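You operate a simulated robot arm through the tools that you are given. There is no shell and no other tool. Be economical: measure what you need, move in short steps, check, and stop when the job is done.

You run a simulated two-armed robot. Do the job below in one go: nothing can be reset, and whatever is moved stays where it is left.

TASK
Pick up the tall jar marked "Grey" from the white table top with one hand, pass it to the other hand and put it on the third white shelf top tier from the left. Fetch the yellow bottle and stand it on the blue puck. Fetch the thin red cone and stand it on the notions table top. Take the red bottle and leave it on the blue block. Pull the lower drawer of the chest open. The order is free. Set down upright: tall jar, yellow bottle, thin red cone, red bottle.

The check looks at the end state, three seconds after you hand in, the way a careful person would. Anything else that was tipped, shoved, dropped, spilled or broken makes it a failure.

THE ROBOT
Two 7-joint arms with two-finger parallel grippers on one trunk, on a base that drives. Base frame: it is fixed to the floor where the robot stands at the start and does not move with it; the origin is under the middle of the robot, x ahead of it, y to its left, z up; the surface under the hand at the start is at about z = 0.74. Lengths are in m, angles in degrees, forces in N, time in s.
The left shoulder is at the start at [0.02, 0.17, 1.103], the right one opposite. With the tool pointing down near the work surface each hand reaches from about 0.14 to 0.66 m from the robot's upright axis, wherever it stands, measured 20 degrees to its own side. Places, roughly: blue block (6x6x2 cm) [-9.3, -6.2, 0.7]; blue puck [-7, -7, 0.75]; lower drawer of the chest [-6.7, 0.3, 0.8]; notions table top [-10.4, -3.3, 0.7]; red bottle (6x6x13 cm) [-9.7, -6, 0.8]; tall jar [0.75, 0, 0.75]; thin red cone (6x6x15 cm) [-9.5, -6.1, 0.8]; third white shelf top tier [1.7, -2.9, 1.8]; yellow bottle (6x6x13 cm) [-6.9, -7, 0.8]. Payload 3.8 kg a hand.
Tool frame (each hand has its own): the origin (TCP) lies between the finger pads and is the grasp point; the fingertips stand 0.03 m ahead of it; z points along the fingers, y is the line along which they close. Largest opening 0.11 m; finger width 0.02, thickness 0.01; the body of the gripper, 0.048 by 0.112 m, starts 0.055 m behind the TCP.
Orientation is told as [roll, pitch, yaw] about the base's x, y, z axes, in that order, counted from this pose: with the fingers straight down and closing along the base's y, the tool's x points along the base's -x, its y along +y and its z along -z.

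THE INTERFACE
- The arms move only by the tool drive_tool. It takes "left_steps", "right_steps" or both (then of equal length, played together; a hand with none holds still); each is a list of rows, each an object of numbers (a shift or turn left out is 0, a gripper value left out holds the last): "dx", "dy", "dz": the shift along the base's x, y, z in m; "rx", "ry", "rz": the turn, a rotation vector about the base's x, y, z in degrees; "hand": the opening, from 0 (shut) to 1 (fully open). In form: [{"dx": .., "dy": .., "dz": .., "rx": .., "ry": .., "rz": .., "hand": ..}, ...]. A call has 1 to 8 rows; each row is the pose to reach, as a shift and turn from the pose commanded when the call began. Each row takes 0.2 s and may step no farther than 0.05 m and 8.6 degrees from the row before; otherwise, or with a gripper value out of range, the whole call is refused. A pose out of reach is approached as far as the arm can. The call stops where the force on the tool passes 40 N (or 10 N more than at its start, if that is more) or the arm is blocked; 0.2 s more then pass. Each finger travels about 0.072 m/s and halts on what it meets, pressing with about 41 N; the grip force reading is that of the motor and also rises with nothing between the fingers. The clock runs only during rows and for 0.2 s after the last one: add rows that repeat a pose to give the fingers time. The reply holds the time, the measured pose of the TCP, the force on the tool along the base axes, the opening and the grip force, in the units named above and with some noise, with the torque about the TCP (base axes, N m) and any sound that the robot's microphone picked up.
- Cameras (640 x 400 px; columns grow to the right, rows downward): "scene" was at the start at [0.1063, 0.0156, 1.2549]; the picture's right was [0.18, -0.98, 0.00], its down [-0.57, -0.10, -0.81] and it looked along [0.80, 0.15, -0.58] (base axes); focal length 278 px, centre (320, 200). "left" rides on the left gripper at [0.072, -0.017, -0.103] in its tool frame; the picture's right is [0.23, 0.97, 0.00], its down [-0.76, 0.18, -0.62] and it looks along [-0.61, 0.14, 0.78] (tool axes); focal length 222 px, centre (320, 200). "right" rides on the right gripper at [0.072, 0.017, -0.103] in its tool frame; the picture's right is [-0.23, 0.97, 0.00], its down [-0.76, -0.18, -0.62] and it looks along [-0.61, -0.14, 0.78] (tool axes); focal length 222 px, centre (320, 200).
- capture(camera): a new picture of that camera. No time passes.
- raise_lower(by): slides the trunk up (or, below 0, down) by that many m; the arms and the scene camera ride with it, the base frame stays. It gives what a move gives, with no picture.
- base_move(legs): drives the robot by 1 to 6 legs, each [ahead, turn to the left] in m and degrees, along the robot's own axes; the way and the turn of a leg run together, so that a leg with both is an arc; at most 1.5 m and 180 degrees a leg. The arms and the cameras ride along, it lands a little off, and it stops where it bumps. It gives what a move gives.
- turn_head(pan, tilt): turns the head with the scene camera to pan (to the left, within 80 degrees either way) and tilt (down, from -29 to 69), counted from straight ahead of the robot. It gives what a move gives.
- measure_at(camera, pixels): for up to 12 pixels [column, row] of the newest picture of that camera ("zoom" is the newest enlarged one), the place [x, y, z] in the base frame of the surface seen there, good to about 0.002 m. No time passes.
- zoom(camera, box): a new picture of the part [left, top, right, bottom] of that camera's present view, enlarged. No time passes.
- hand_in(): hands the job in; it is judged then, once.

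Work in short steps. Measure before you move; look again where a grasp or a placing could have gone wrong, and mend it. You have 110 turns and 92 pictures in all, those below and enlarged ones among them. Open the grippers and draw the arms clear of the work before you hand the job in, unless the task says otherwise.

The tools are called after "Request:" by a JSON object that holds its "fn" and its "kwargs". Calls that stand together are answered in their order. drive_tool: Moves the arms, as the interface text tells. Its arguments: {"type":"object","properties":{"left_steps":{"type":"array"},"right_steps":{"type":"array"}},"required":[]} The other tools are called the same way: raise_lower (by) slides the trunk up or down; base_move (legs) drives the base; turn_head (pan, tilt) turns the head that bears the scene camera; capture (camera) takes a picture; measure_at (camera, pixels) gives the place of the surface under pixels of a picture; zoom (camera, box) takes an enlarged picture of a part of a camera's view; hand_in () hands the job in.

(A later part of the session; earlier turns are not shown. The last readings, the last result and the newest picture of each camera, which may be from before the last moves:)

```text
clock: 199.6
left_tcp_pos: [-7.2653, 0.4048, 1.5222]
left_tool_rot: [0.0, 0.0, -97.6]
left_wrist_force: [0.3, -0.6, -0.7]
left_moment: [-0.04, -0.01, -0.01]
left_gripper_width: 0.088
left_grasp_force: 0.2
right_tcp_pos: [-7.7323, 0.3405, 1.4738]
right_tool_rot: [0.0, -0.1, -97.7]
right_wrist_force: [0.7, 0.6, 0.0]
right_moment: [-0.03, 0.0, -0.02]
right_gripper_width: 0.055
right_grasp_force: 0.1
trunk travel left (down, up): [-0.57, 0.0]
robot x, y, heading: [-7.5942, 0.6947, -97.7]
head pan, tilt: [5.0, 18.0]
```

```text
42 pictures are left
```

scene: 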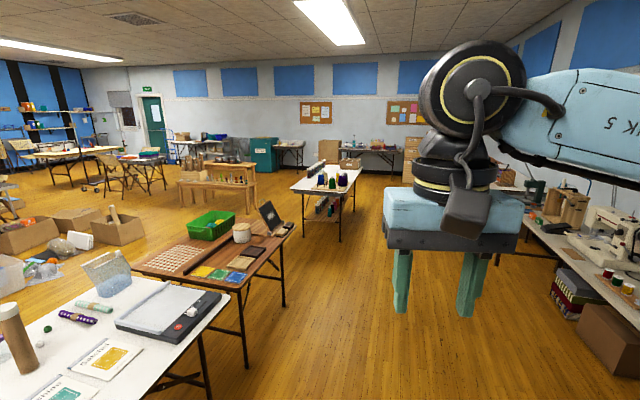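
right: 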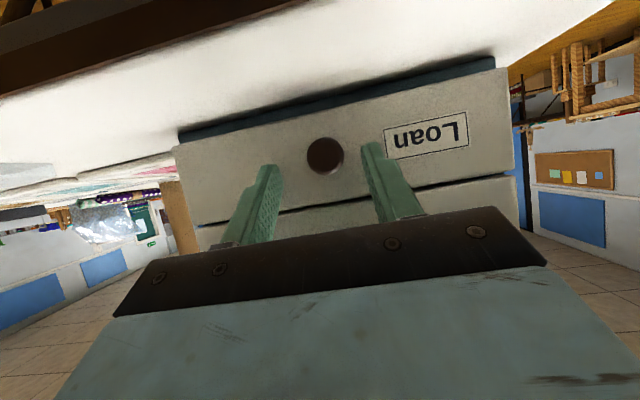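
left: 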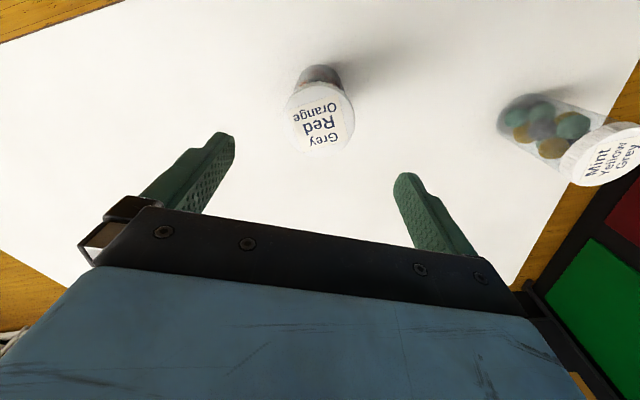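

A clear aisle runs south at columns 290–390. I measure the tables along it and distant landmarks.

Request:
{"fn": "measure_at", "kwargs": {"camera": "scene", "pixels": [[247, 365], [286, 305], [340, 240], [304, 232], [355, 170], [300, 190], [370, 230], [360, 185], [400, 160], [375, 150], [268, 155], [540, 240]]}}

Request:
{"fn": "zoom", "kwargs": {"camera": "scene", "box": [160, 110, 440, 250]}}

Request:
{"fn": "measure_at", "kwargs": {"camera": "zoom", "pixels": [[130, 85], [240, 80], [270, 70], [420, 90], [510, 85], [300, 105], [420, 130], [580, 110], [400, 60], [450, 160], [60, 160], [210, 200]]}}

```text
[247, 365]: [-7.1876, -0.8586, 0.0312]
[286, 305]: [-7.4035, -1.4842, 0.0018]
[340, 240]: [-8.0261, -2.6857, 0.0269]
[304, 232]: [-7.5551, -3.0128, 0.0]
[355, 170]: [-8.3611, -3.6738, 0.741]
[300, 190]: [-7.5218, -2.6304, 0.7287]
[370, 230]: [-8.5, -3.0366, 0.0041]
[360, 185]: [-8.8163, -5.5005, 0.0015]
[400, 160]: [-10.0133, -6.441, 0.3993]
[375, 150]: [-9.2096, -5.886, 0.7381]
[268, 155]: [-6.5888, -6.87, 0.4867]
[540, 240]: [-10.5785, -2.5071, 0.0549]
```

```text
2.29 times, centred on (300, 180) of scene
```

zoom: 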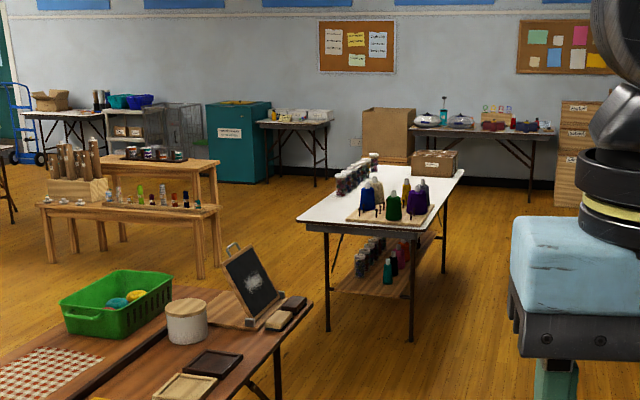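

```text
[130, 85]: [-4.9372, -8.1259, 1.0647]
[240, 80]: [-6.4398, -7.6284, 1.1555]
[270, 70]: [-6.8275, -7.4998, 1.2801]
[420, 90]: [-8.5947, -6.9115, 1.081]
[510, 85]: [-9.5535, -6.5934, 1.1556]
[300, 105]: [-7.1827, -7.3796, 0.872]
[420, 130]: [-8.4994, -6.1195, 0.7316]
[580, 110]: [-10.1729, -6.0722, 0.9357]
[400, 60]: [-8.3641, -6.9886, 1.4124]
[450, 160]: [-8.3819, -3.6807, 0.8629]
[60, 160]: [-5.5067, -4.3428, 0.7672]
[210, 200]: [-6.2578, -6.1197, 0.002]
```

The wall table at (-9.3,-6.3) holds the red items and the one at (-7,-7) the yellow bottle. I drive down the west side of the spool table to about (-9.1,-3.4).

Request:
{"fn": "base_move", "kwargs": {"legs": [[0, -9.8], [0.84, 0], [0.84, 0], [0, -4.3], [1.35, 0], [1.34, 0]]}}

Request:
{"fn": "turn_head", "kwargs": {"pan": 5, "tilt": 18}}

Request:
{"fn": "capture", "kwargs": {"camera": "scene"}}

Request:
{"fn": "measure_at", "kwargs": {"camera": "scene", "pixels": [[300, 300], [220, 230], [150, 230], [320, 170], [250, 165], [350, 165], [100, 300], [260, 250], [200, 165], [150, 160], [340, 230], [380, 170]]}}

```text
clock: 222.0
left_tcp_pos: [-8.8517, -3.758, 1.5238]
left_tool_rot: [0.1, 0.0, -111.3]
left_wrist_force: [0.4, 0.2, -0.6]
left_moment: [-0.01, -0.02, -0.03]
left_gripper_width: 0.088
left_grasp_force: 0.1
right_tcp_pos: [-9.3214, -3.7083, 1.4738]
right_tool_rot: [0.0, 0.0, -111.3]
right_wrist_force: [0.6, 0.1, 0.2]
right_moment: [-0.01, 0.0, -0.04]
right_gripper_width: 0.0551
right_grasp_force: 0.1
trunk travel left (down, up): [-0.57, 0.0]
robot x, y, heading: [-9.1032, -3.4014, -111.4]
head pan, tilt: [5.0, 18.0]
```

```text
clock: 222.6
left_tcp_pos: [-8.8526, -3.7581, 1.5231]
left_tool_rot: [0.0, 0.0, -111.2]
left_wrist_force: [0.2, -0.4, 0.6]
left_moment: [0.0, 0.0, 0.02]
left_gripper_width: 0.088
left_grasp_force: 0.1
right_tcp_pos: [-9.3219, -3.7109, 1.4741]
right_tool_rot: [-0.1, 0.0, -111.3]
right_wrist_force: [-0.8, -0.1, -0.8]
right_moment: [0.01, -0.03, 0.01]
right_gripper_width: 0.0548
right_grasp_force: 0.1
trunk travel left (down, up): [-0.57, 0.0]
robot x, y, heading: [-9.1051, -3.3973, -111.1]
head pan, tilt: [5.0, 18.0]
```

```text
40 pictures are left
```

scene: 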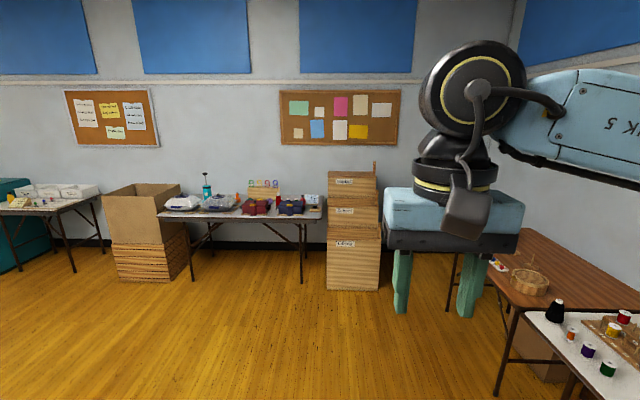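

```text
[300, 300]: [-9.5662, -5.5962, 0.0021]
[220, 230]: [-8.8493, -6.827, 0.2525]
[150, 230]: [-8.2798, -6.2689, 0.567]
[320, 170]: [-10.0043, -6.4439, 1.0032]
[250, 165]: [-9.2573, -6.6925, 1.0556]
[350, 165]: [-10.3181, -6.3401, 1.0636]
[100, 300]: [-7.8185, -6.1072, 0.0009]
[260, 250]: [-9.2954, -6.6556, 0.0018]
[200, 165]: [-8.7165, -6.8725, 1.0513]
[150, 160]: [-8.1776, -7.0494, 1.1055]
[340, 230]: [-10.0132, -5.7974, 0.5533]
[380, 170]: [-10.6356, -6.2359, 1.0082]
```

The target table is at columns 158–325. I zoom on its items.

Request:
{"fn": "zoom", "kwargs": {"camera": "scene", "box": [150, 160, 330, 240]}}

Request:
{"fn": "measure_at", "kwargs": {"camera": "zoom", "pixels": [[55, 200], [320, 210], [590, 215], [360, 150], [460, 150], [225, 120], [420, 95], [330, 190], [310, 140], [560, 140], [80, 150], [200, 95]]}}

```text
3.56 times, centred on (240, 200) of scene
```

zoom: 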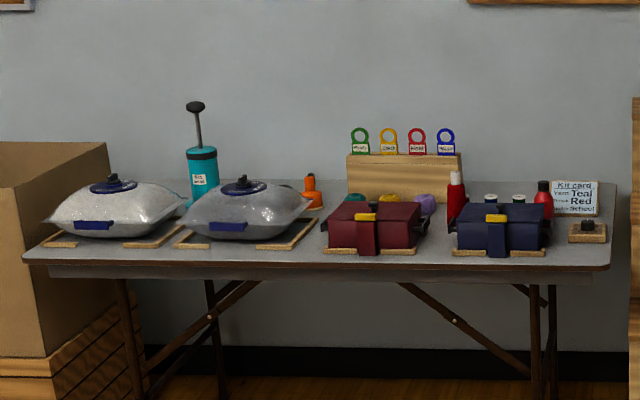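

```text
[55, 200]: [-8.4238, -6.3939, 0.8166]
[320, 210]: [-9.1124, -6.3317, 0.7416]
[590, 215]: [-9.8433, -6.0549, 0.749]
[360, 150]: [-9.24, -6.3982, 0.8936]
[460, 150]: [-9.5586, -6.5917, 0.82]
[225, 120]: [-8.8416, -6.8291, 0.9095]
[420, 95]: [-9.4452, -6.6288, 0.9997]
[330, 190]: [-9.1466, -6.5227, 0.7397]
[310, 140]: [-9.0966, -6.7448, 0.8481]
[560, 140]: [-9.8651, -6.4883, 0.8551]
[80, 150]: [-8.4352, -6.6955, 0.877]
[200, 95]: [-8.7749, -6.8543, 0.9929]
```

The red cone (white top) and red bottle (black cap) are at the right. I drive to about (-9.35,-5.2) and look down on the table.

Request:
{"fn": "base_move", "kwargs": {"legs": [[0, 13.3], [0.91, 0], [0.89, 0], [0, -10.4]]}}

Request:
{"fn": "turn_head", "kwargs": {"pan": 0, "tilt": 35}}

Request:
{"fn": "capture", "kwargs": {"camera": "scene"}}

```text
clock: 233.2
left_tcp_pos: [-9.0773, -5.5387, 1.5224]
left_tool_rot: [0.0, 0.0, -108.3]
left_wrist_force: [-0.5, -0.3, 0.3]
left_moment: [0.0, 0.01, -0.02]
left_gripper_width: 0.088
left_grasp_force: 0.1
right_tcp_pos: [-9.5463, -5.5144, 1.4735]
right_tool_rot: [0.0, 0.0, -108.4]
right_wrist_force: [0.5, -0.2, -0.3]
right_moment: [0.03, -0.01, 0.02]
right_gripper_width: 0.055
right_grasp_force: 0.0
trunk travel left (down, up): [-0.57, 0.0]
robot x, y, heading: [-9.344, -5.192, -108.5]
head pan, tilt: [5.0, 18.0]
```

```text
clock: 234.0
left_tcp_pos: [-9.0779, -5.5383, 1.5223]
left_tool_rot: [0.1, 0.1, -108.3]
left_wrist_force: [-1.1, 0.5, 0.5]
left_moment: [0.0, -0.02, 0.0]
left_gripper_width: 0.0879
left_grasp_force: 0.1
right_tcp_pos: [-9.5494, -5.512, 1.4734]
right_tool_rot: [0.0, 0.1, -108.4]
right_wrist_force: [-0.1, -0.7, -0.6]
right_moment: [-0.02, 0.02, 0.01]
right_gripper_width: 0.0549
right_grasp_force: 0.0
trunk travel left (down, up): [-0.57, 0.0]
robot x, y, heading: [-9.3469, -5.1893, -108.3]
head pan, tilt: [0.0, 35.0]
```

```text
38 pictures are left
```

scene: 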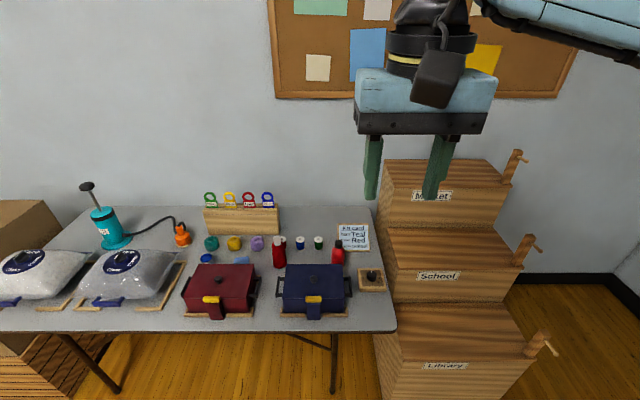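

Request:
{"fn": "zoom", "kwargs": {"camera": "scene", "box": [180, 210, 400, 330]}}

Request:
{"fn": "measure_at", "kwargs": {"camera": "zoom", "pixels": [[285, 85], [285, 165], [300, 105], [460, 100], [455, 155], [180, 150], [350, 95], [405, 95], [390, 180], [560, 195], [630, 345], [130, 180]]}}

```text
2.91 times, centred on (290, 270) of scene
```

zoom: 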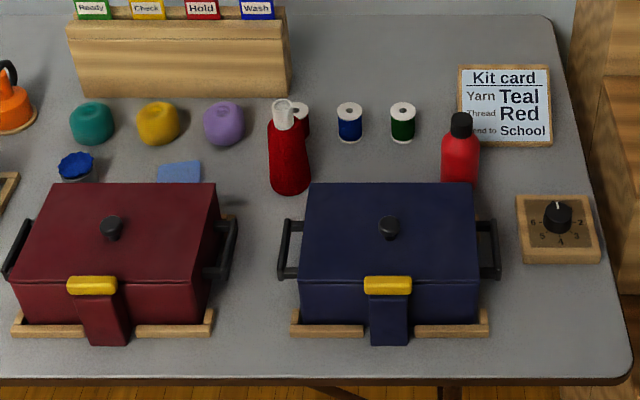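

```text
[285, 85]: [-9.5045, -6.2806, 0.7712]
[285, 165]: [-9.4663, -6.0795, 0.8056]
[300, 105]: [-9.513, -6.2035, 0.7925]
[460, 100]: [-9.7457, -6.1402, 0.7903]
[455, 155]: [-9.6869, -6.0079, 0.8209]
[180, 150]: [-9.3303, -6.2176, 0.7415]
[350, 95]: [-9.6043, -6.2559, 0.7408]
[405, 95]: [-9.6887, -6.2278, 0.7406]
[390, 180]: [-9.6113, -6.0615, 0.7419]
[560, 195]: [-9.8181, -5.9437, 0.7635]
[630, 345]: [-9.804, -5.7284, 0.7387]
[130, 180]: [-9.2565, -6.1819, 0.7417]
```

The red cone (white tip, zoom (285,145)), red bottle (black cap, (460,150)) and light-blue block ((178,172), half hidden behind the maroon box) are found. I zoom in tighter to measure each one.

Request:
{"fn": "zoom", "kwargs": {"camera": "scene", "box": [225, 230, 305, 280]}}

Request:
{"fn": "measure_at", "kwargs": {"camera": "zoom", "pixels": [[430, 62], [450, 90], [395, 180], [450, 180], [500, 180], [450, 270], [395, 270], [520, 270], [110, 175], [170, 185], [75, 240], [130, 230]]}}

Request:
{"fn": "zoom", "kwargs": {"camera": "scene", "box": [310, 230, 390, 280]}}

Request:
{"fn": "measure_at", "kwargs": {"camera": "zoom", "pixels": [[222, 110], [222, 80], [180, 190], [222, 190], [265, 190], [190, 240], [100, 280], [250, 280], [222, 140], [60, 270]]}}

```text
8.00 times, centred on (265, 255) of scene
```

zoom: 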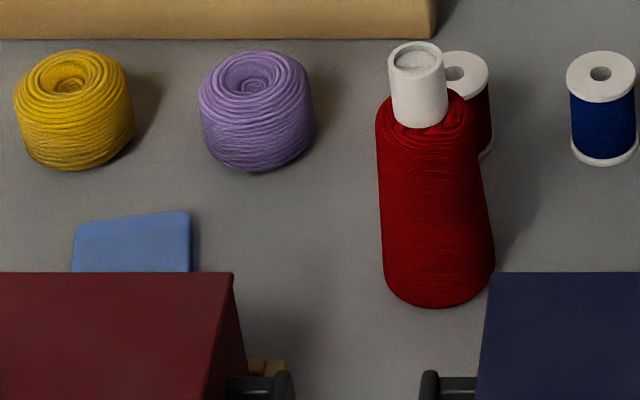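

```text
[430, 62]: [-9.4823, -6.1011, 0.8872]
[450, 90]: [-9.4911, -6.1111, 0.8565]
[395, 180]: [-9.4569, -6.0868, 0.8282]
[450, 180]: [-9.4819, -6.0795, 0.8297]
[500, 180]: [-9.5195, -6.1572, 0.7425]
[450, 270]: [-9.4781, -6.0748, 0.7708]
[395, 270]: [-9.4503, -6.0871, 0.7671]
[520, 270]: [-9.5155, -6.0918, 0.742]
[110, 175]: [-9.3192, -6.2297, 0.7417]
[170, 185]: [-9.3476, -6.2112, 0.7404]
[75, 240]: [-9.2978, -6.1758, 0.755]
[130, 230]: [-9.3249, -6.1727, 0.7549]
```

```text
8.00 times, centred on (350, 255) of scene
```

zoom: 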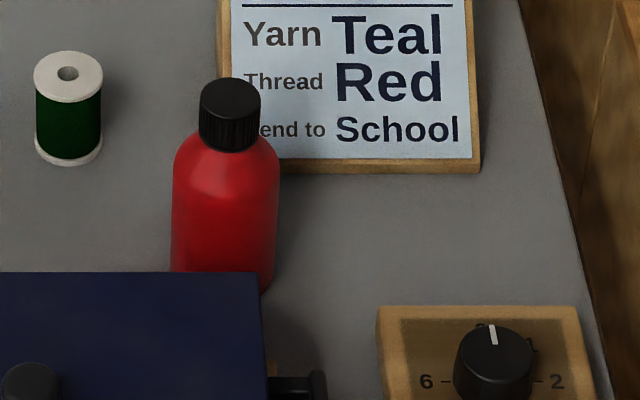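

```text
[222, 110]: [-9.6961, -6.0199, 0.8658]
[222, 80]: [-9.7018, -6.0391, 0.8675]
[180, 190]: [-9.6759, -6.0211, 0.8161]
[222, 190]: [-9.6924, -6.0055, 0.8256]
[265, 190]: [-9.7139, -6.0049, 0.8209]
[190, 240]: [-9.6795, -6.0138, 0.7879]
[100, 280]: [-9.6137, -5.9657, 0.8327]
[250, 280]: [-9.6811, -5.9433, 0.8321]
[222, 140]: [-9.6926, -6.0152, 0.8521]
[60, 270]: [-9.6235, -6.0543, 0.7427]
```

Cone axis is about (-9.487,-6.105), top 0.888; bottle axis about (-9.700,-6.031), top 0.868. I drive 0.33 m in and lower the trunk, so the left hand can take the cone and the right hand the bottle.

Request:
{"fn": "base_move", "kwargs": {"legs": [[0.33, 0]]}}

Request:
{"fn": "raise_lower", "kwargs": {"by": -0.37}}

Request:
{"fn": "turn_head", "kwargs": {"pan": 0, "tilt": 50}}

Request:
{"fn": "capture", "kwargs": {"camera": "scene"}}

```text
clock: 236.2
left_tcp_pos: [-9.1785, -5.8537, 1.523]
left_tool_rot: [0.0, 0.0, -108.0]
left_wrist_force: [0.5, -0.8, 0.8]
left_moment: [-0.01, 0.02, 0.01]
left_gripper_width: 0.088
left_grasp_force: 0.1
right_tcp_pos: [-9.649, -5.8331, 1.4739]
right_tool_rot: [0.0, 0.0, -107.8]
right_wrist_force: [-1.3, -0.1, 1.4]
right_moment: [0.04, 0.01, 0.0]
right_gripper_width: 0.0552
right_grasp_force: 0.1
trunk travel left (down, up): [-0.57, 0.0]
robot x, y, heading: [-9.4529, -5.5101, -107.9]
head pan, tilt: [0.0, 35.0]
```

```text
clock: 239.8
left_tcp_pos: [-9.1785, -5.8545, 1.1528]
left_tool_rot: [0.0, 0.0, -107.9]
left_wrist_force: [0.1, -0.5, 0.1]
left_moment: [-0.02, -0.01, 0.0]
left_gripper_width: 0.088
left_grasp_force: 0.1
right_tcp_pos: [-9.6488, -5.8337, 1.1035]
right_tool_rot: [0.0, 0.1, -108.0]
right_wrist_force: [-0.2, 0.5, 0.5]
right_moment: [0.01, 0.0, 0.0]
right_gripper_width: 0.055
right_grasp_force: 0.1
trunk travel left (down, up): [-0.2, 0.37]
robot x, y, heading: [-9.4483, -5.5067, -107.9]
head pan, tilt: [0.0, 35.0]
```

```text
clock: 240.6
left_tcp_pos: [-9.1793, -5.8545, 1.1518]
left_tool_rot: [0.0, 0.1, -107.9]
left_wrist_force: [-0.4, 0.2, -0.2]
left_moment: [-0.01, -0.02, 0.01]
left_gripper_width: 0.0881
left_grasp_force: 0.0
right_tcp_pos: [-9.6486, -5.8338, 1.1037]
right_tool_rot: [0.0, 0.0, -107.9]
right_wrist_force: [0.6, -1.1, 0.5]
right_moment: [0.0, -0.02, -0.03]
right_gripper_width: 0.0549
right_grasp_force: 0.1
trunk travel left (down, up): [-0.2, 0.37]
robot x, y, heading: [-9.4476, -5.5086, -108.2]
head pan, tilt: [0.0, 50.0]
```

```text
34 pictures are left
```

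scene: 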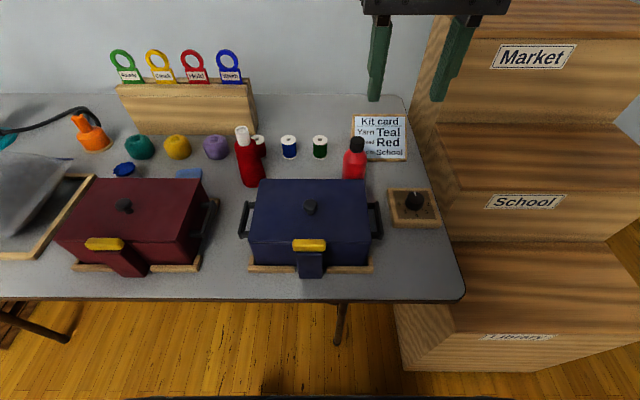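

I bring both hands above their objects (right over the bottle, left over the cone), staying at z of about 1.0.

Request:
{"fn": "drive_tool", "kwargs": {"left_steps": [{"dx": -0.0385, "dy": -0.031, "hand": 0.9}, {"dx": -0.077, "dy": -0.0625}, {"dx": -0.1155, "dy": -0.094}, {"dx": -0.154, "dy": -0.125}, {"dx": -0.1925, "dy": -0.156}, {"dx": -0.231, "dy": -0.1875}, {"dx": -0.27, "dy": -0.219}, {"dx": -0.308, "dy": -0.25}], "right_steps": [{"dx": -0.006, "dy": -0.025, "hand": 0.9}, {"dx": -0.013, "dy": -0.05}, {"dx": -0.019, "dy": -0.074}, {"dx": -0.026, "dy": -0.1}, {"dx": -0.032, "dy": -0.123, "dz": -0.02}, {"dx": -0.038, "dy": -0.148, "dz": -0.05}, {"dx": -0.045, "dy": -0.173, "dz": -0.08}, {"dx": -0.0514, "dy": -0.197, "dz": -0.11}]}}

Request:
{"fn": "drive_tool", "kwargs": {"left_steps": [{"dz": -0.045}, {"dz": -0.09}, {"dz": -0.13}, {"dz": -0.16}]}}

Request:
{"fn": "capture", "kwargs": {"camera": "left"}}

Request:
{"fn": "capture", "kwargs": {"camera": "right"}}

```text
refused: row 7 steps farther than a row can; nothing moved
```

```text
clock: 241.6
left_tcp_pos: [-9.1802, -5.8524, 0.9944]
left_tool_rot: [0.1, -0.2, -107.9]
left_wrist_force: [0.1, 0.2, -0.4]
left_moment: [0.04, 0.02, -0.01]
left_gripper_width: 0.0882
left_grasp_force: 0.2
right_tcp_pos: [-9.6491, -5.8325, 1.1028]
right_tool_rot: [0.0, 0.0, -107.9]
right_wrist_force: [0.2, -0.1, 0.2]
right_moment: [0.0, 0.02, 0.02]
right_gripper_width: 0.055
right_grasp_force: 0.1
trunk travel left (down, up): [-0.2, 0.37]
robot x, y, heading: [-9.4515, -5.509, -107.9]
head pan, tilt: [0.0, 50.0]
```

```text
33 pictures are left
```

left: 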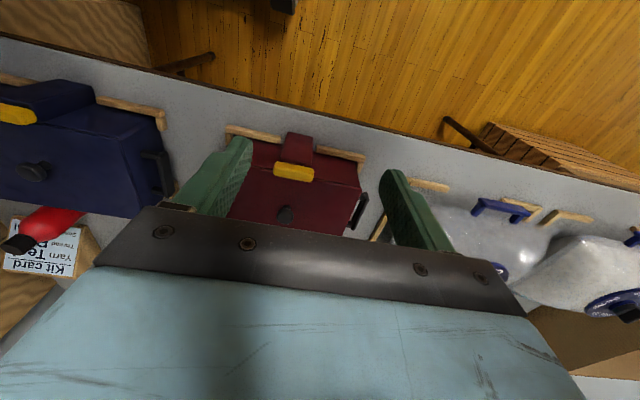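

```text
32 pictures are left
```

right: 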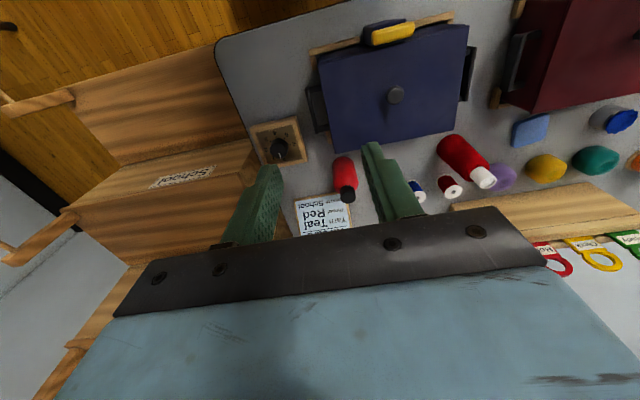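

The first call was refused for step size, but the left hand went down safely in place (z = 0.994, above the maroon box). The right view shows cap, cone tip and block clearly, so I measure them.

Request:
{"fn": "measure_at", "kwargs": {"camera": "right", "pixels": [[348, 194], [484, 178], [344, 170], [462, 152], [530, 128], [515, 121], [549, 117], [545, 141], [513, 145], [530, 150], [484, 170], [395, 95]]}}

Request:
{"fn": "zoom", "kwargs": {"camera": "right", "box": [430, 90, 590, 200]}}

```text
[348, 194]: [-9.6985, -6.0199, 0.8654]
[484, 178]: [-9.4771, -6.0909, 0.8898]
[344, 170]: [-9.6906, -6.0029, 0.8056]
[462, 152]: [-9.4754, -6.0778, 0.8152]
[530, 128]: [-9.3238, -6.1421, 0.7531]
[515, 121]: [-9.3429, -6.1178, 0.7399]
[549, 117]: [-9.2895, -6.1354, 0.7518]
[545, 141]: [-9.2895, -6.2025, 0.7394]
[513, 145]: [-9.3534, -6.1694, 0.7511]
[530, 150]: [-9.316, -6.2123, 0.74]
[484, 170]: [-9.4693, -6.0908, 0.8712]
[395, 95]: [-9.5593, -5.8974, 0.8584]
```

```text
3.64 times, centred on (510, 145) of right
```

zoom: 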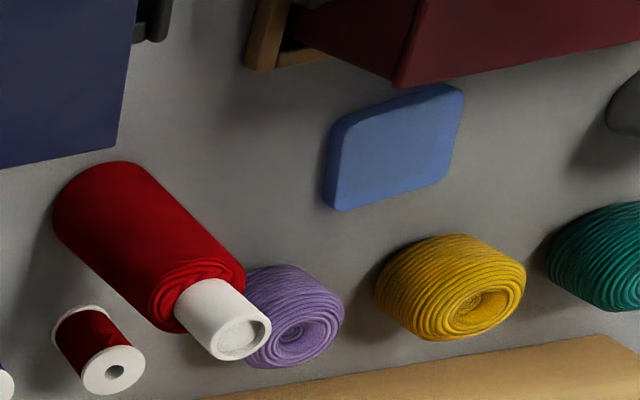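

The block is unobstructed in this view. I measure its top corners, the bottle cap and cone tip with the zoom.

Request:
{"fn": "measure_at", "kwargs": {"camera": "zoom", "pixels": [[395, 148], [345, 125], [450, 95], [445, 175], [345, 200], [335, 160], [232, 338], [215, 332], [258, 335], [235, 355], [335, 195], [395, 110]]}}

```text
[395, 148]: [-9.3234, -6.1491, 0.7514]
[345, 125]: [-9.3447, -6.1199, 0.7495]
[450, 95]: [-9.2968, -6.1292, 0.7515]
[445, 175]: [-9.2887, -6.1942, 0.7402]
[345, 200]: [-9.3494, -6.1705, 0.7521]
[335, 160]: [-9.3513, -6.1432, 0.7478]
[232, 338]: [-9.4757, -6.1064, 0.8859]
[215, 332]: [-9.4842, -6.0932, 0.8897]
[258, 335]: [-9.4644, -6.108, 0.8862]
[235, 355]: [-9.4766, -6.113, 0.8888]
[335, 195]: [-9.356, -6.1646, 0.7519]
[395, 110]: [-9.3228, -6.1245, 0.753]
```

I move both hands over their objects: left to (-9.481,-6.104), right to (-9.699,-6.029).

Request:
{"fn": "drive_tool", "kwargs": {"left_steps": [{"dx": -0.0376, "dy": -0.0313, "hand": 0.9}, {"dx": -0.0752, "dy": -0.0627}, {"dx": -0.1128, "dy": -0.0941}, {"dx": -0.1505, "dy": -0.1255}, {"dx": -0.188, "dy": -0.1568}, {"dx": -0.2257, "dy": -0.1882}, {"dx": -0.2633, "dy": -0.2196}, {"dx": -0.301, "dy": -0.251}], "right_steps": [{"dx": -0.006, "dy": -0.0245, "dz": -0.0125, "hand": 0.9}, {"dx": -0.0125, "dy": -0.049, "dz": -0.025}, {"dx": -0.0187, "dy": -0.0735, "dz": -0.0375}, {"dx": -0.025, "dy": -0.098, "dz": -0.05}, {"dx": -0.031, "dy": -0.1225, "dz": -0.0625}, {"dx": -0.0375, "dy": -0.147, "dz": -0.075}, {"dx": -0.0437, "dy": -0.1715, "dz": -0.0875}, {"dx": -0.05, "dy": -0.196, "dz": -0.1}]}}

Request:
{"fn": "capture", "kwargs": {"camera": "left"}}

Request:
{"fn": "capture", "kwargs": {"camera": "right"}}

```text
clock: 243.4
left_tcp_pos: [-9.4824, -6.1057, 0.9924]
left_tool_rot: [-0.1, 0.1, -108.0]
left_wrist_force: [0.8, 0.3, 0.5]
left_moment: [0.02, 0.0, 0.0]
left_gripper_width: 0.099
left_grasp_force: 0.1
right_tcp_pos: [-9.7013, -6.0297, 1.0026]
right_tool_rot: [0.0, 0.0, -107.8]
right_wrist_force: [0.3, 0.4, -0.6]
right_moment: [-0.03, -0.02, 0.0]
right_gripper_width: 0.0989
right_grasp_force: 0.0
trunk travel left (down, up): [-0.2, 0.37]
robot x, y, heading: [-9.4496, -5.5096, -107.9]
head pan, tilt: [0.0, 50.0]
```

```text
30 pictures are left
```

left: 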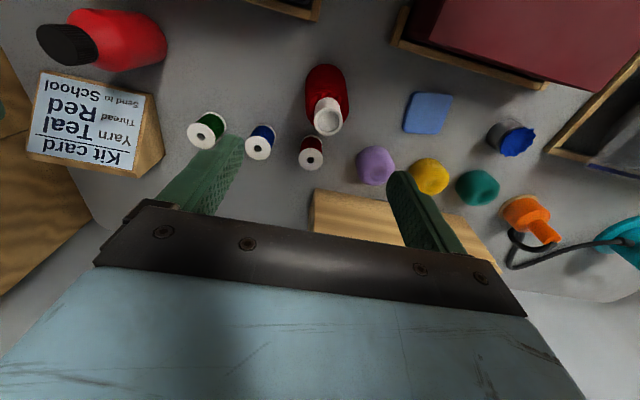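

```text
29 pictures are left
```

right: 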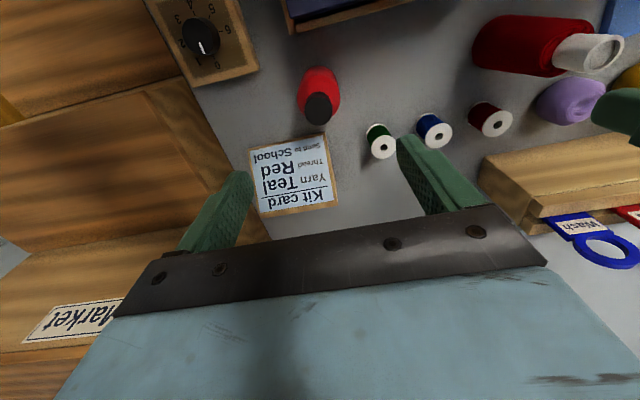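

Both tips sit where the jar lid sat when centred ((328,117) left, (320,107) right). I measure the block corners from the left view and lower both hands (left to 0.84, right to 0.825).

Request:
{"fn": "measure_at", "kwargs": {"camera": "left", "pixels": [[428, 113], [413, 94], [449, 98], [444, 131], [407, 129], [328, 117], [316, 118], [341, 118]]}}

Request:
{"fn": "drive_tool", "kwargs": {"left_steps": [{"dz": -0.04}, {"dz": -0.08}, {"dz": -0.12}, {"dz": -0.152}, {"dz": -0.152}], "right_steps": [{"dz": -0.045}, {"dz": -0.09}, {"dz": -0.135}, {"dz": -0.177}, {"dz": -0.177}]}}

Request:
{"fn": "capture", "kwargs": {"camera": "scene"}}

```text
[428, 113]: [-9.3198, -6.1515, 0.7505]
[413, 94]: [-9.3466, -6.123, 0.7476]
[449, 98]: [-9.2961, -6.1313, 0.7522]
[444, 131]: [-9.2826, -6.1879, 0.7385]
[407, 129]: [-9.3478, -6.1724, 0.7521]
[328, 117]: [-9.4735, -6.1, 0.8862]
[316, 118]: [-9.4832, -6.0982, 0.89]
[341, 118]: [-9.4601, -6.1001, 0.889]
```

```text
clock: 244.6
left_tcp_pos: [-9.4813, -6.1036, 0.8414]
left_tool_rot: [-0.1, 0.0, -108.0]
left_wrist_force: [0.2, -0.1, -0.2]
left_moment: [0.0, 0.0, 0.02]
left_gripper_width: 0.0988
left_grasp_force: 0.1
right_tcp_pos: [-9.6978, -6.0281, 0.8256]
right_tool_rot: [-0.1, 0.0, -107.9]
right_wrist_force: [0.9, 0.9, 0.0]
right_moment: [-0.01, -0.02, -0.03]
right_gripper_width: 0.0989
right_grasp_force: 0.0
trunk travel left (down, up): [-0.2, 0.37]
robot x, y, heading: [-9.4513, -5.5066, -107.9]
head pan, tilt: [0.0, 50.0]
```

```text
28 pictures are left
```

scene: 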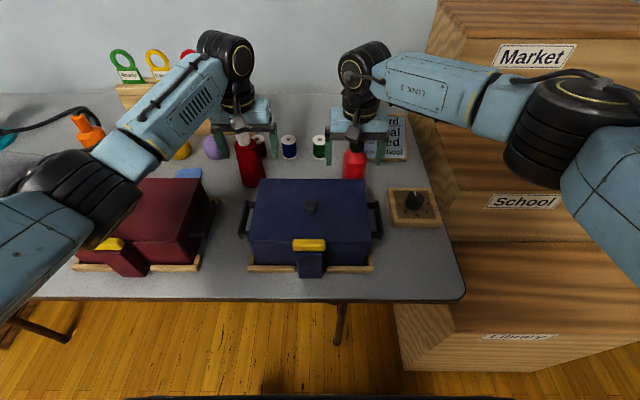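

Both hands straddle their objects. I nudge the left hand 5 mm and close both.

Request:
{"fn": "drive_tool", "kwargs": {"left_steps": [{"dx": 0.005, "dy": -0.001}, {"dx": 0.005, "dy": -0.001, "hand": 0.6}, {"dx": 0.005, "dy": -0.001, "hand": 0.3}, {"dx": 0.005, "dy": -0.001, "hand": 0.2}, {"dx": 0.005, "dy": -0.001, "hand": 0.2}, {"dx": 0.005, "dy": -0.001, "hand": 0.2}], "right_steps": [{"hand": 0.9}, {"hand": 0.6}, {"hand": 0.3}, {"hand": 0.2}, {"hand": 0.2}, {"hand": 0.2}]}}

```text
clock: 246.0
left_tcp_pos: [-9.4756, -6.1044, 0.8419]
left_tool_rot: [0.0, 0.0, -107.9]
left_wrist_force: [-0.3, -1.1, 0.9]
left_moment: [-0.05, 0.0, -0.01]
left_gripper_width: 0.0491
left_grasp_force: 41.6
right_tcp_pos: [-9.6979, -6.0264, 0.8272]
right_tool_rot: [0.0, 0.0, -107.9]
right_wrist_force: [-1.0, -0.3, -0.1]
right_moment: [0.02, 0.06, -0.03]
right_gripper_width: 0.0521
right_grasp_force: 41.3
trunk travel left (down, up): [-0.2, 0.37]
robot x, y, heading: [-9.4461, -5.5092, -107.8]
head pan, tilt: [0.0, 50.0]
```

Both are held (0.049 and 0.052 m at 41 N). I lift both straight up 0.2 m and look.

Request:
{"fn": "drive_tool", "kwargs": {"left_steps": [{"dz": 0.02, "hand": 0.2}, {"dz": 0.05}, {"dz": 0.09}, {"dz": 0.13}, {"dz": 0.165}, {"dz": 0.2}], "right_steps": [{"dz": 0.02, "hand": 0.2}, {"dz": 0.05}, {"dz": 0.09}, {"dz": 0.13}, {"dz": 0.165}, {"dz": 0.2}]}}

Request:
{"fn": "capture", "kwargs": {"camera": "scene"}}

```text
clock: 247.4
left_tcp_pos: [-9.4776, -6.1063, 1.0431]
left_tool_rot: [-0.1, 0.0, -107.8]
left_wrist_force: [0.5, 0.2, -0.9]
left_moment: [0.01, -0.01, 0.02]
left_gripper_width: 0.0493
left_grasp_force: 41.3
right_tcp_pos: [-9.6974, -6.0295, 1.027]
right_tool_rot: [-0.1, -0.1, -107.9]
right_wrist_force: [-0.7, -0.2, -1.3]
right_moment: [0.01, 0.02, -0.01]
right_gripper_width: 0.0519
right_grasp_force: 41.1
trunk travel left (down, up): [-0.2, 0.37]
robot x, y, heading: [-9.4555, -5.51, -107.8]
head pan, tilt: [0.0, 50.0]
```

```text
27 pictures are left
```

scene: 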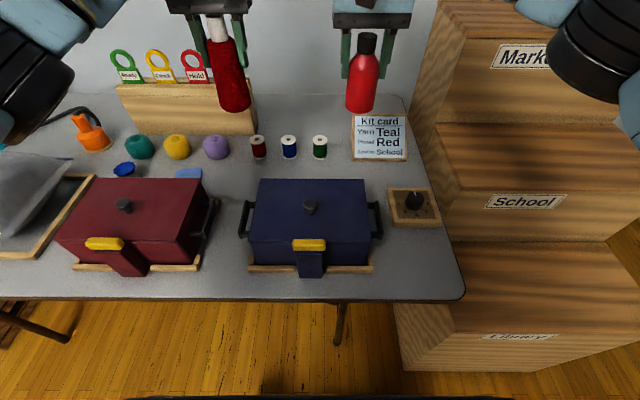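

Both are lifted cleanly. The block lies 0.32 m left of my axis; I raise the left hand a bit and shift the base 0.395 m left (back, turn, forward, turn, in).

Request:
{"fn": "drive_tool", "kwargs": {"left_steps": [{"dz": 0.04}, {"dz": 0.08}, {"dz": 0.1}]}}

Request:
{"fn": "base_move", "kwargs": {"legs": [[-0.5, 0], [0, 90], [0.395, 0], [0, -90], [0.47, 0]]}}

Request:
{"fn": "capture", "kwargs": {"camera": "scene"}}

Request:
{"fn": "capture", "kwargs": {"camera": "right"}}

```text
clock: 248.2
left_tcp_pos: [-9.4763, -6.1061, 1.1413]
left_tool_rot: [0.0, 0.1, -108.0]
left_wrist_force: [-0.2, 0.5, -1.5]
left_moment: [0.0, -0.01, 0.03]
left_gripper_width: 0.0495
left_grasp_force: 41.1
right_tcp_pos: [-9.6967, -6.0306, 1.0253]
right_tool_rot: [0.0, 0.0, -107.9]
right_wrist_force: [-0.3, -0.9, -1.3]
right_moment: [0.01, 0.02, -0.04]
right_gripper_width: 0.0519
right_grasp_force: 40.4
trunk travel left (down, up): [-0.2, 0.37]
robot x, y, heading: [-9.4501, -5.5093, -107.8]
head pan, tilt: [0.0, 50.0]
```

```text
clock: 263.3
left_tcp_pos: [-9.1185, -6.2019, 1.1401]
left_tool_rot: [-0.1, 0.0, -109.1]
left_wrist_force: [0.9, 0.2, -1.6]
left_moment: [0.01, -0.02, 0.01]
left_gripper_width: 0.049
left_grasp_force: 41.2
right_tcp_pos: [-9.3372, -6.1206, 1.0257]
right_tool_rot: [0.0, 0.0, -109.1]
right_wrist_force: [0.8, 0.5, -1.8]
right_moment: [-0.01, 0.01, 0.02]
right_gripper_width: 0.0518
right_grasp_force: 41.1
trunk travel left (down, up): [-0.2, 0.37]
robot x, y, heading: [-9.078, -5.6019, -109.3]
head pan, tilt: [0.0, 50.0]
```

```text
26 pictures are left
```

scene: 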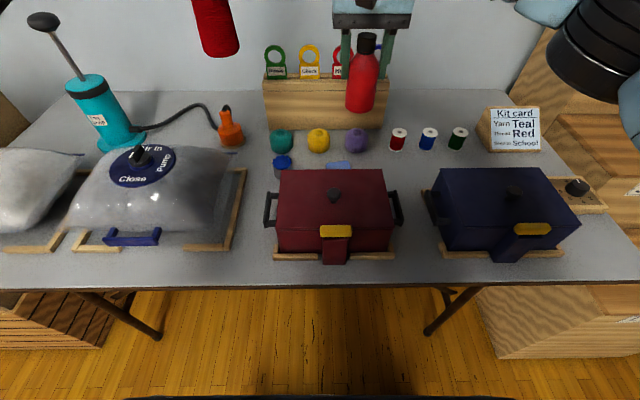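

```text
25 pictures are left
```

right: 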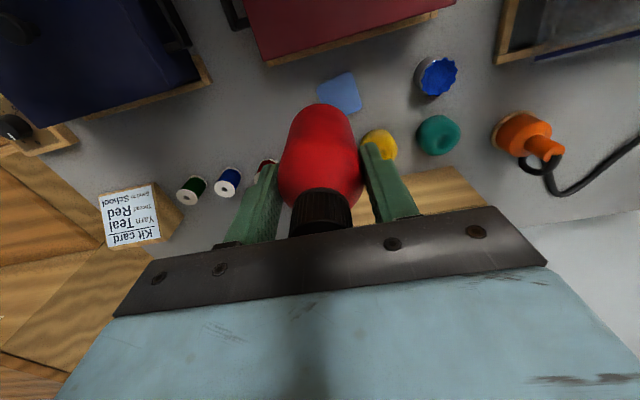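

The block's visible part is at (340,90) in the right view, so I re-measure it from here before lowering.

Request:
{"fn": "measure_at", "kwargs": {"camera": "right", "pixels": [[340, 90], [322, 88], [350, 74], [358, 108], [320, 82], [361, 100], [335, 80], [440, 76]]}}

Request:
{"fn": "zoom", "kwargs": {"camera": "right", "box": [280, 50, 400, 125]}}

```text
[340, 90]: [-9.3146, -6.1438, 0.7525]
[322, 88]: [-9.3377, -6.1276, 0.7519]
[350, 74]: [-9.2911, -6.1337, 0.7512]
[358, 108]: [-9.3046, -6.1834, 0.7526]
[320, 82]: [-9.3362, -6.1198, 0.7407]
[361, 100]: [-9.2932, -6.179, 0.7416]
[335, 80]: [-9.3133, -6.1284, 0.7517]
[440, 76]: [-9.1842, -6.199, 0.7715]
```

```text
5.33 times, centred on (340, 88) of right
```

zoom: 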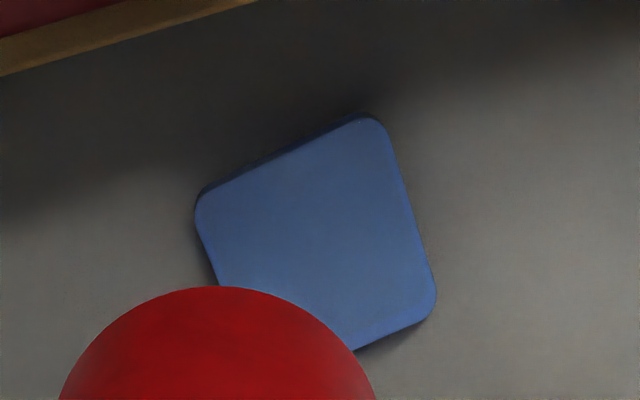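

Request:
{"fn": "measure_at", "kwargs": {"camera": "zoom", "pixels": [[362, 128], [210, 205], [425, 300], [355, 340], [225, 280]]}}

```text
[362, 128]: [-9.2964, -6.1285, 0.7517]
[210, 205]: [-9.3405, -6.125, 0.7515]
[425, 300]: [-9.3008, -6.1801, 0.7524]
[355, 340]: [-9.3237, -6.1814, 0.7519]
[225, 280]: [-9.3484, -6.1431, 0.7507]
```

Block centre is (-9.3205,-6.152), top 0.752. I move the bottle over it and lower to just above, then to contact.

Request:
{"fn": "drive_tool", "kwargs": {"right_steps": [{"dx": 0.0167, "dy": -0.0314}, {"dx": 0.0167, "dy": -0.0314, "dz": -0.045}, {"dx": 0.0167, "dy": -0.0314, "dz": -0.09}, {"dx": 0.0167, "dy": -0.0314, "dz": -0.135}, {"dx": 0.0167, "dy": -0.0314, "dz": -0.17}, {"dx": 0.0167, "dy": -0.0314, "dz": -0.17}]}}

Request:
{"fn": "capture", "kwargs": {"camera": "right"}}

```text
clock: 264.7
left_tcp_pos: [-9.1193, -6.2005, 1.1412]
left_tool_rot: [0.1, -0.1, -109.1]
left_wrist_force: [0.5, 0.5, -0.2]
left_moment: [0.03, -0.01, 0.0]
left_gripper_width: 0.049
left_grasp_force: 40.8
right_tcp_pos: [-9.3212, -6.1523, 0.8544]
right_tool_rot: [0.0, 0.0, -109.0]
right_wrist_force: [-0.3, -0.3, -2.6]
right_moment: [-0.02, 0.05, -0.03]
right_gripper_width: 0.052
right_grasp_force: 41.3
trunk travel left (down, up): [-0.2, 0.37]
robot x, y, heading: [-9.0792, -5.6035, -109.2]
head pan, tilt: [0.0, 50.0]
```

```text
23 pictures are left
```

right: 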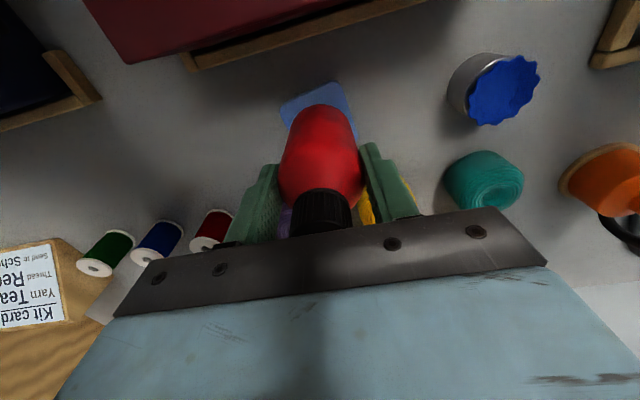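

It hangs over the block. I lower in small steps to contact.

Request:
{"fn": "drive_tool", "kwargs": {"right_steps": [{"dz": -0.008}, {"dz": -0.012}, {"dz": -0.014}, {"dz": -0.016}]}}

```text
clock: 265.7
left_tcp_pos: [-9.1193, -6.2015, 1.1415]
left_tool_rot: [0.0, 0.0, -109.1]
left_wrist_force: [0.3, 0.0, -0.9]
left_moment: [-0.02, 0.01, 0.01]
left_gripper_width: 0.0491
left_grasp_force: 40.6
right_tcp_pos: [-9.3213, -6.1523, 0.8374]
right_tool_rot: [-0.1, 0.0, -109.1]
right_wrist_force: [0.7, -0.8, -2.2]
right_moment: [0.05, -0.01, -0.01]
right_gripper_width: 0.0521
right_grasp_force: 40.8
trunk travel left (down, up): [-0.2, 0.37]
robot x, y, heading: [-9.0774, -5.6041, -109.0]
head pan, tilt: [0.0, 50.0]
```

Request:
{"fn": "drive_tool", "kwargs": {"right_steps": [{"dz": -0.0015}, {"dz": -0.003}]}}

```text
clock: 266.3
left_tcp_pos: [-9.1194, -6.1999, 1.1428]
left_tool_rot: [0.0, 0.1, -109.1]
left_wrist_force: [0.8, 0.7, -1.2]
left_moment: [-0.01, -0.02, 0.01]
left_gripper_width: 0.049
left_grasp_force: 41.1
right_tcp_pos: [-9.3214, -6.153, 0.8372]
right_tool_rot: [0.0, -0.2, -109.2]
right_wrist_force: [-1.5, 0.5, 9.2]
right_moment: [0.02, 0.11, -0.03]
right_gripper_width: 0.0518
right_grasp_force: 41.1
trunk travel left (down, up): [-0.2, 0.37]
robot x, y, heading: [-9.0805, -5.6005, -109.2]
head pan, tilt: [0.0, 50.0]
```

Contact at 9 N. I open and rise straight up.

Request:
{"fn": "drive_tool", "kwargs": {"right_steps": [{"hand": 0.6}, {"hand": 0.75}, {"hand": 0.75}, {"dz": 0.03}, {"dz": 0.08}, {"dz": 0.13}, {"dz": 0.18}, {"dz": 0.23}]}}

Request:
{"fn": "capture", "kwargs": {"camera": "right"}}

```text
clock: 268.1
left_tcp_pos: [-9.1175, -6.1998, 1.14]
left_tool_rot: [0.0, 0.0, -109.1]
left_wrist_force: [-0.5, -0.2, 0.1]
left_moment: [-0.02, 0.01, -0.04]
left_gripper_width: 0.0489
left_grasp_force: 41.6
right_tcp_pos: [-9.3181, -6.146, 1.0694]
right_tool_rot: [0.0, -0.2, -108.9]
right_wrist_force: [0.6, 0.5, -0.6]
right_moment: [-0.02, 0.0, 0.0]
right_gripper_width: 0.0824
right_grasp_force: 0.1
right hand out of reach, approached as far as the arm can: row 8
trunk travel left (down, up): [-0.2, 0.37]
robot x, y, heading: [-9.0797, -5.6018, -109.3]
head pan, tilt: [0.0, 50.0]
```

```text
22 pictures are left
```

right: 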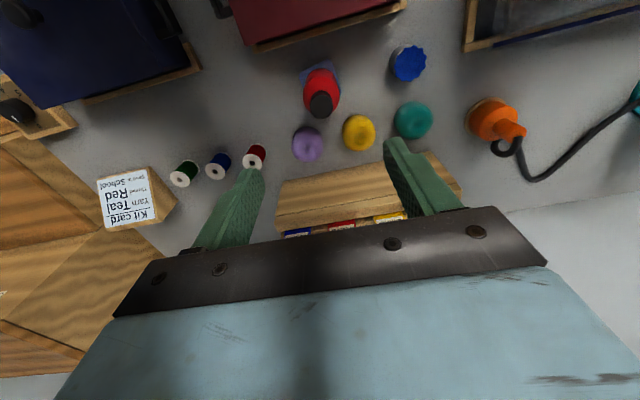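

The red bottle stands on the blue block. Holding the cone in the left hand, I drive back to face the west-wall tables near (-10.4,-3.3).

Request:
{"fn": "base_move", "kwargs": {"legs": [[-0.6, 0], [0, -144.8], [1.34, 0], [0, 55]]}}

Request:
{"fn": "turn_head", "kwargs": {"pan": 0, "tilt": 30}}

Request:
{"fn": "capture", "kwargs": {"camera": "scene"}}

```text
clock: 286.3
left_tcp_pos: [-9.8272, -3.682, 1.1406]
left_tool_rot: [0.0, 0.0, 160.1]
left_wrist_force: [0.0, 0.5, -0.9]
left_moment: [0.0, 0.01, 0.01]
left_gripper_width: 0.0488
left_grasp_force: 41.3
right_tcp_pos: [-9.77, -3.4813, 1.0677]
right_tool_rot: [0.0, -0.1, 160.1]
right_wrist_force: [-1.1, -0.4, 0.2]
right_moment: [0.03, -0.02, -0.01]
right_gripper_width: 0.0827
right_grasp_force: 0.1
trunk travel left (down, up): [-0.2, 0.37]
robot x, y, heading: [-9.2291, -3.7298, 159.9]
head pan, tilt: [0.0, 50.0]
```

```text
clock: 287.1
left_tcp_pos: [-9.8266, -3.6819, 1.1406]
left_tool_rot: [0.0, 0.0, 160.1]
left_wrist_force: [-0.5, 0.4, -1.6]
left_moment: [-0.01, -0.02, 0.02]
left_gripper_width: 0.0486
left_grasp_force: 41.1
right_tcp_pos: [-9.7708, -3.4809, 1.0679]
right_tool_rot: [0.0, 0.0, 160.1]
right_wrist_force: [-0.1, 0.2, -0.6]
right_moment: [0.0, -0.03, -0.01]
right_gripper_width: 0.0825
right_grasp_force: 0.1
trunk travel left (down, up): [-0.2, 0.37]
robot x, y, heading: [-9.2263, -3.7255, 160.3]
head pan, tilt: [0.0, 30.0]
```

```text
21 pictures are left
```

scene: 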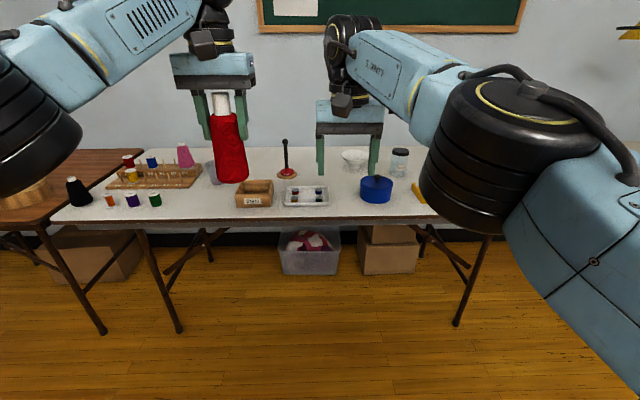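

The white table with spools, tray and pin dish is the notions table. I measure it and look for a free spot.

Request:
{"fn": "measure_at", "kwargs": {"camera": "scene", "pixels": [[60, 218], [430, 215], [320, 155], [275, 210], [255, 192], [285, 172], [305, 190], [220, 195], [350, 205], [200, 205], [375, 182], [320, 175]]}}

Request:
{"fn": "zoom", "kwargs": {"camera": "scene", "box": [50, 130, 450, 240]}}

```text
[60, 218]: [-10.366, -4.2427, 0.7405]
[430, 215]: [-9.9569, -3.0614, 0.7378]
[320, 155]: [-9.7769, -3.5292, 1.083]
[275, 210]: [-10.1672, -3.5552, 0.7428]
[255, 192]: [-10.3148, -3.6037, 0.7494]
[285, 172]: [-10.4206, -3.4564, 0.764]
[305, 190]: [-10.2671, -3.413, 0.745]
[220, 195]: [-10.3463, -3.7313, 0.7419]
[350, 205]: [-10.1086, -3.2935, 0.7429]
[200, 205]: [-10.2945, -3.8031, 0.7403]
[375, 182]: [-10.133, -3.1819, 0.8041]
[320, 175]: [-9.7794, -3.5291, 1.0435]
```

```text
1.60 times, centred on (250, 185) of scene
```

zoom: 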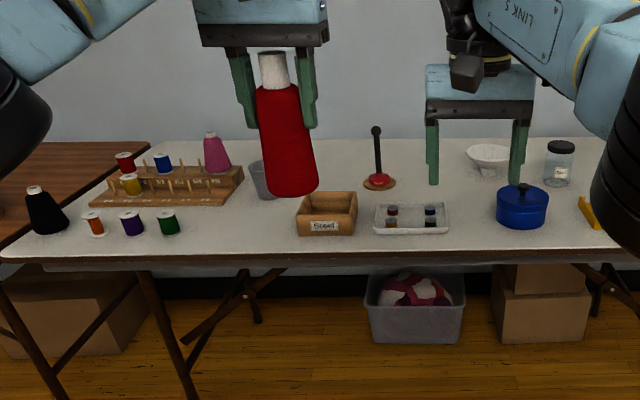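

A free spot at about (-10.31,-3.765) lies between the green spool and the wooden tray. I turn 13° left and drive 0.5 m so the left hand is roughly above it.

Request:
{"fn": "base_move", "kwargs": {"legs": [[0, 13], [0.5, 0]]}}

Request:
{"fn": "turn_head", "kwargs": {"pan": 10, "tilt": 50}}

Request:
{"fn": "capture", "kwargs": {"camera": "scene"}}

Request:
{"fn": "capture", "kwargs": {"camera": "left"}}

```text
clock: 290.8
left_tcp_pos: [-10.31, -3.7675, 1.1395]
left_tool_rot: [-0.1, 0.0, 173.8]
left_wrist_force: [-0.1, -0.1, -0.3]
left_moment: [0.0, -0.06, -0.01]
left_gripper_width: 0.0485
left_grasp_force: 40.6
right_tcp_pos: [-10.3022, -3.5581, 1.0671]
right_tool_rot: [0.1, 0.0, 173.7]
right_wrist_force: [0.3, -0.4, 0.0]
right_moment: [-0.01, 0.01, 0.01]
right_gripper_width: 0.0825
right_grasp_force: 0.1
trunk travel left (down, up): [-0.2, 0.37]
robot x, y, heading: [-9.7162, -3.6705, 173.9]
head pan, tilt: [0.0, 30.0]
```

```text
clock: 291.7
left_tcp_pos: [-10.3099, -3.7671, 1.141]
left_tool_rot: [0.0, -0.1, 173.8]
left_wrist_force: [0.2, 1.0, -0.4]
left_moment: [-0.01, 0.01, -0.01]
left_gripper_width: 0.0489
left_grasp_force: 41.2
right_tcp_pos: [-10.3002, -3.5571, 1.0674]
right_tool_rot: [0.0, -0.1, 173.9]
right_wrist_force: [-0.5, -0.8, -0.1]
right_moment: [-0.03, -0.04, -0.02]
right_gripper_width: 0.0824
right_grasp_force: 0.0
trunk travel left (down, up): [-0.2, 0.37]
robot x, y, heading: [-9.7172, -3.6722, 173.4]
head pan, tilt: [10.0, 50.0]
```

```text
19 pictures are left
```

scene: 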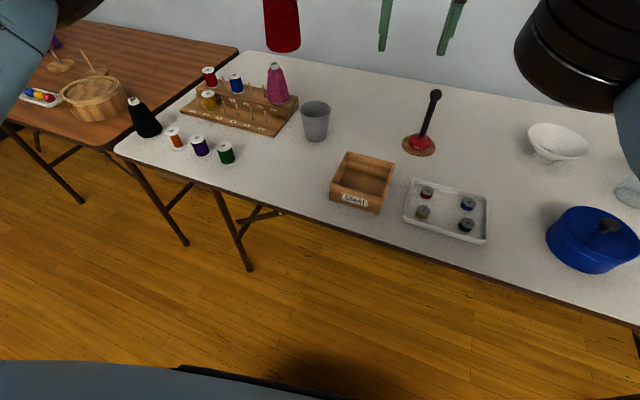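

```text
18 pictures are left
```

left: 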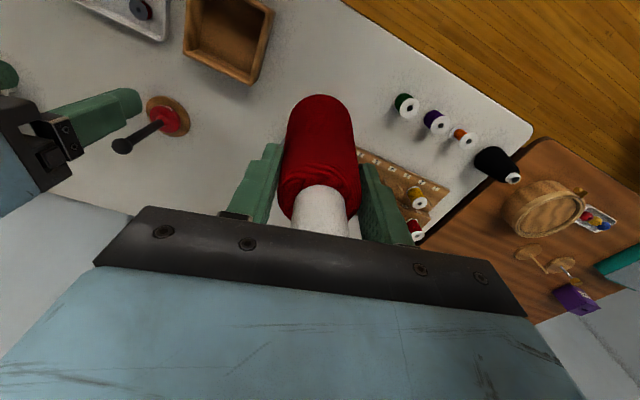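

I check the positions of the cup (315,120), tray (362,180) and green spool (226,152) against the drop spot.

Request:
{"fn": "measure_at", "kwargs": {"camera": "scene", "pixels": [[315, 137], [300, 120], [335, 190], [345, 160], [233, 160], [280, 125], [285, 165], [275, 132], [300, 195]]}}

```text
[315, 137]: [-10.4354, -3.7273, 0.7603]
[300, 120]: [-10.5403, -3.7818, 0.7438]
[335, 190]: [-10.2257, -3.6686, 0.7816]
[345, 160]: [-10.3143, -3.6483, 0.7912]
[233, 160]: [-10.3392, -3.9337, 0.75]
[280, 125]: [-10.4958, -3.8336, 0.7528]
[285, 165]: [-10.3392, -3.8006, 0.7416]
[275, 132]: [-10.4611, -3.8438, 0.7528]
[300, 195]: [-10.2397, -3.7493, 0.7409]
```

All neighbours are over 0.1 m away. I lower the cone to just above the table.

Request:
{"fn": "drive_tool", "kwargs": {"left_steps": [{"dx": 0.01, "dy": -0.007, "dz": -0.045}, {"dx": 0.01, "dy": -0.007, "dz": -0.09}, {"dx": 0.01, "dy": -0.007, "dz": -0.135}, {"dx": 0.01, "dy": -0.007, "dz": -0.18}, {"dx": 0.01, "dy": -0.007, "dz": -0.225}, {"dx": 0.01, "dy": -0.007, "dz": -0.265}, {"dx": 0.01, "dy": -0.007, "dz": -0.287}, {"dx": 0.01, "dy": -0.007, "dz": -0.294}]}}

Request:
{"fn": "drive_tool", "kwargs": {"left_steps": [{"dz": -0.002}, {"dz": -0.004}]}}

```text
clock: 293.5
left_tcp_pos: [-10.2995, -3.7743, 0.8462]
left_tool_rot: [-0.1, 0.0, 173.8]
left_wrist_force: [-0.5, 0.6, 0.1]
left_moment: [0.01, -0.01, -0.01]
left_gripper_width: 0.0486
left_grasp_force: 41.2
right_tcp_pos: [-10.3004, -3.5583, 1.0672]
right_tool_rot: [0.0, 0.0, 173.9]
right_wrist_force: [-0.2, 0.1, 0.4]
right_moment: [0.01, -0.04, -0.01]
right_gripper_width: 0.0824
right_grasp_force: 0.1
trunk travel left (down, up): [-0.2, 0.37]
robot x, y, heading: [-9.7153, -3.6745, 173.7]
head pan, tilt: [10.0, 50.0]
```

```text
clock: 294.1
left_tcp_pos: [-10.3002, -3.7743, 0.8425]
left_tool_rot: [-0.1, -0.1, 173.7]
left_wrist_force: [0.4, 0.5, 1.4]
left_moment: [0.03, -0.05, -0.03]
left_gripper_width: 0.0489
left_grasp_force: 40.7
right_tcp_pos: [-10.302, -3.5593, 1.0677]
right_tool_rot: [-0.1, -0.1, 173.8]
right_wrist_force: [-0.4, 0.5, -0.1]
right_moment: [-0.01, 0.02, 0.01]
right_gripper_width: 0.0825
right_grasp_force: 0.0
trunk travel left (down, up): [-0.2, 0.37]
robot x, y, heading: [-9.7164, -3.6723, 173.4]
head pan, tilt: [10.0, 50.0]
```

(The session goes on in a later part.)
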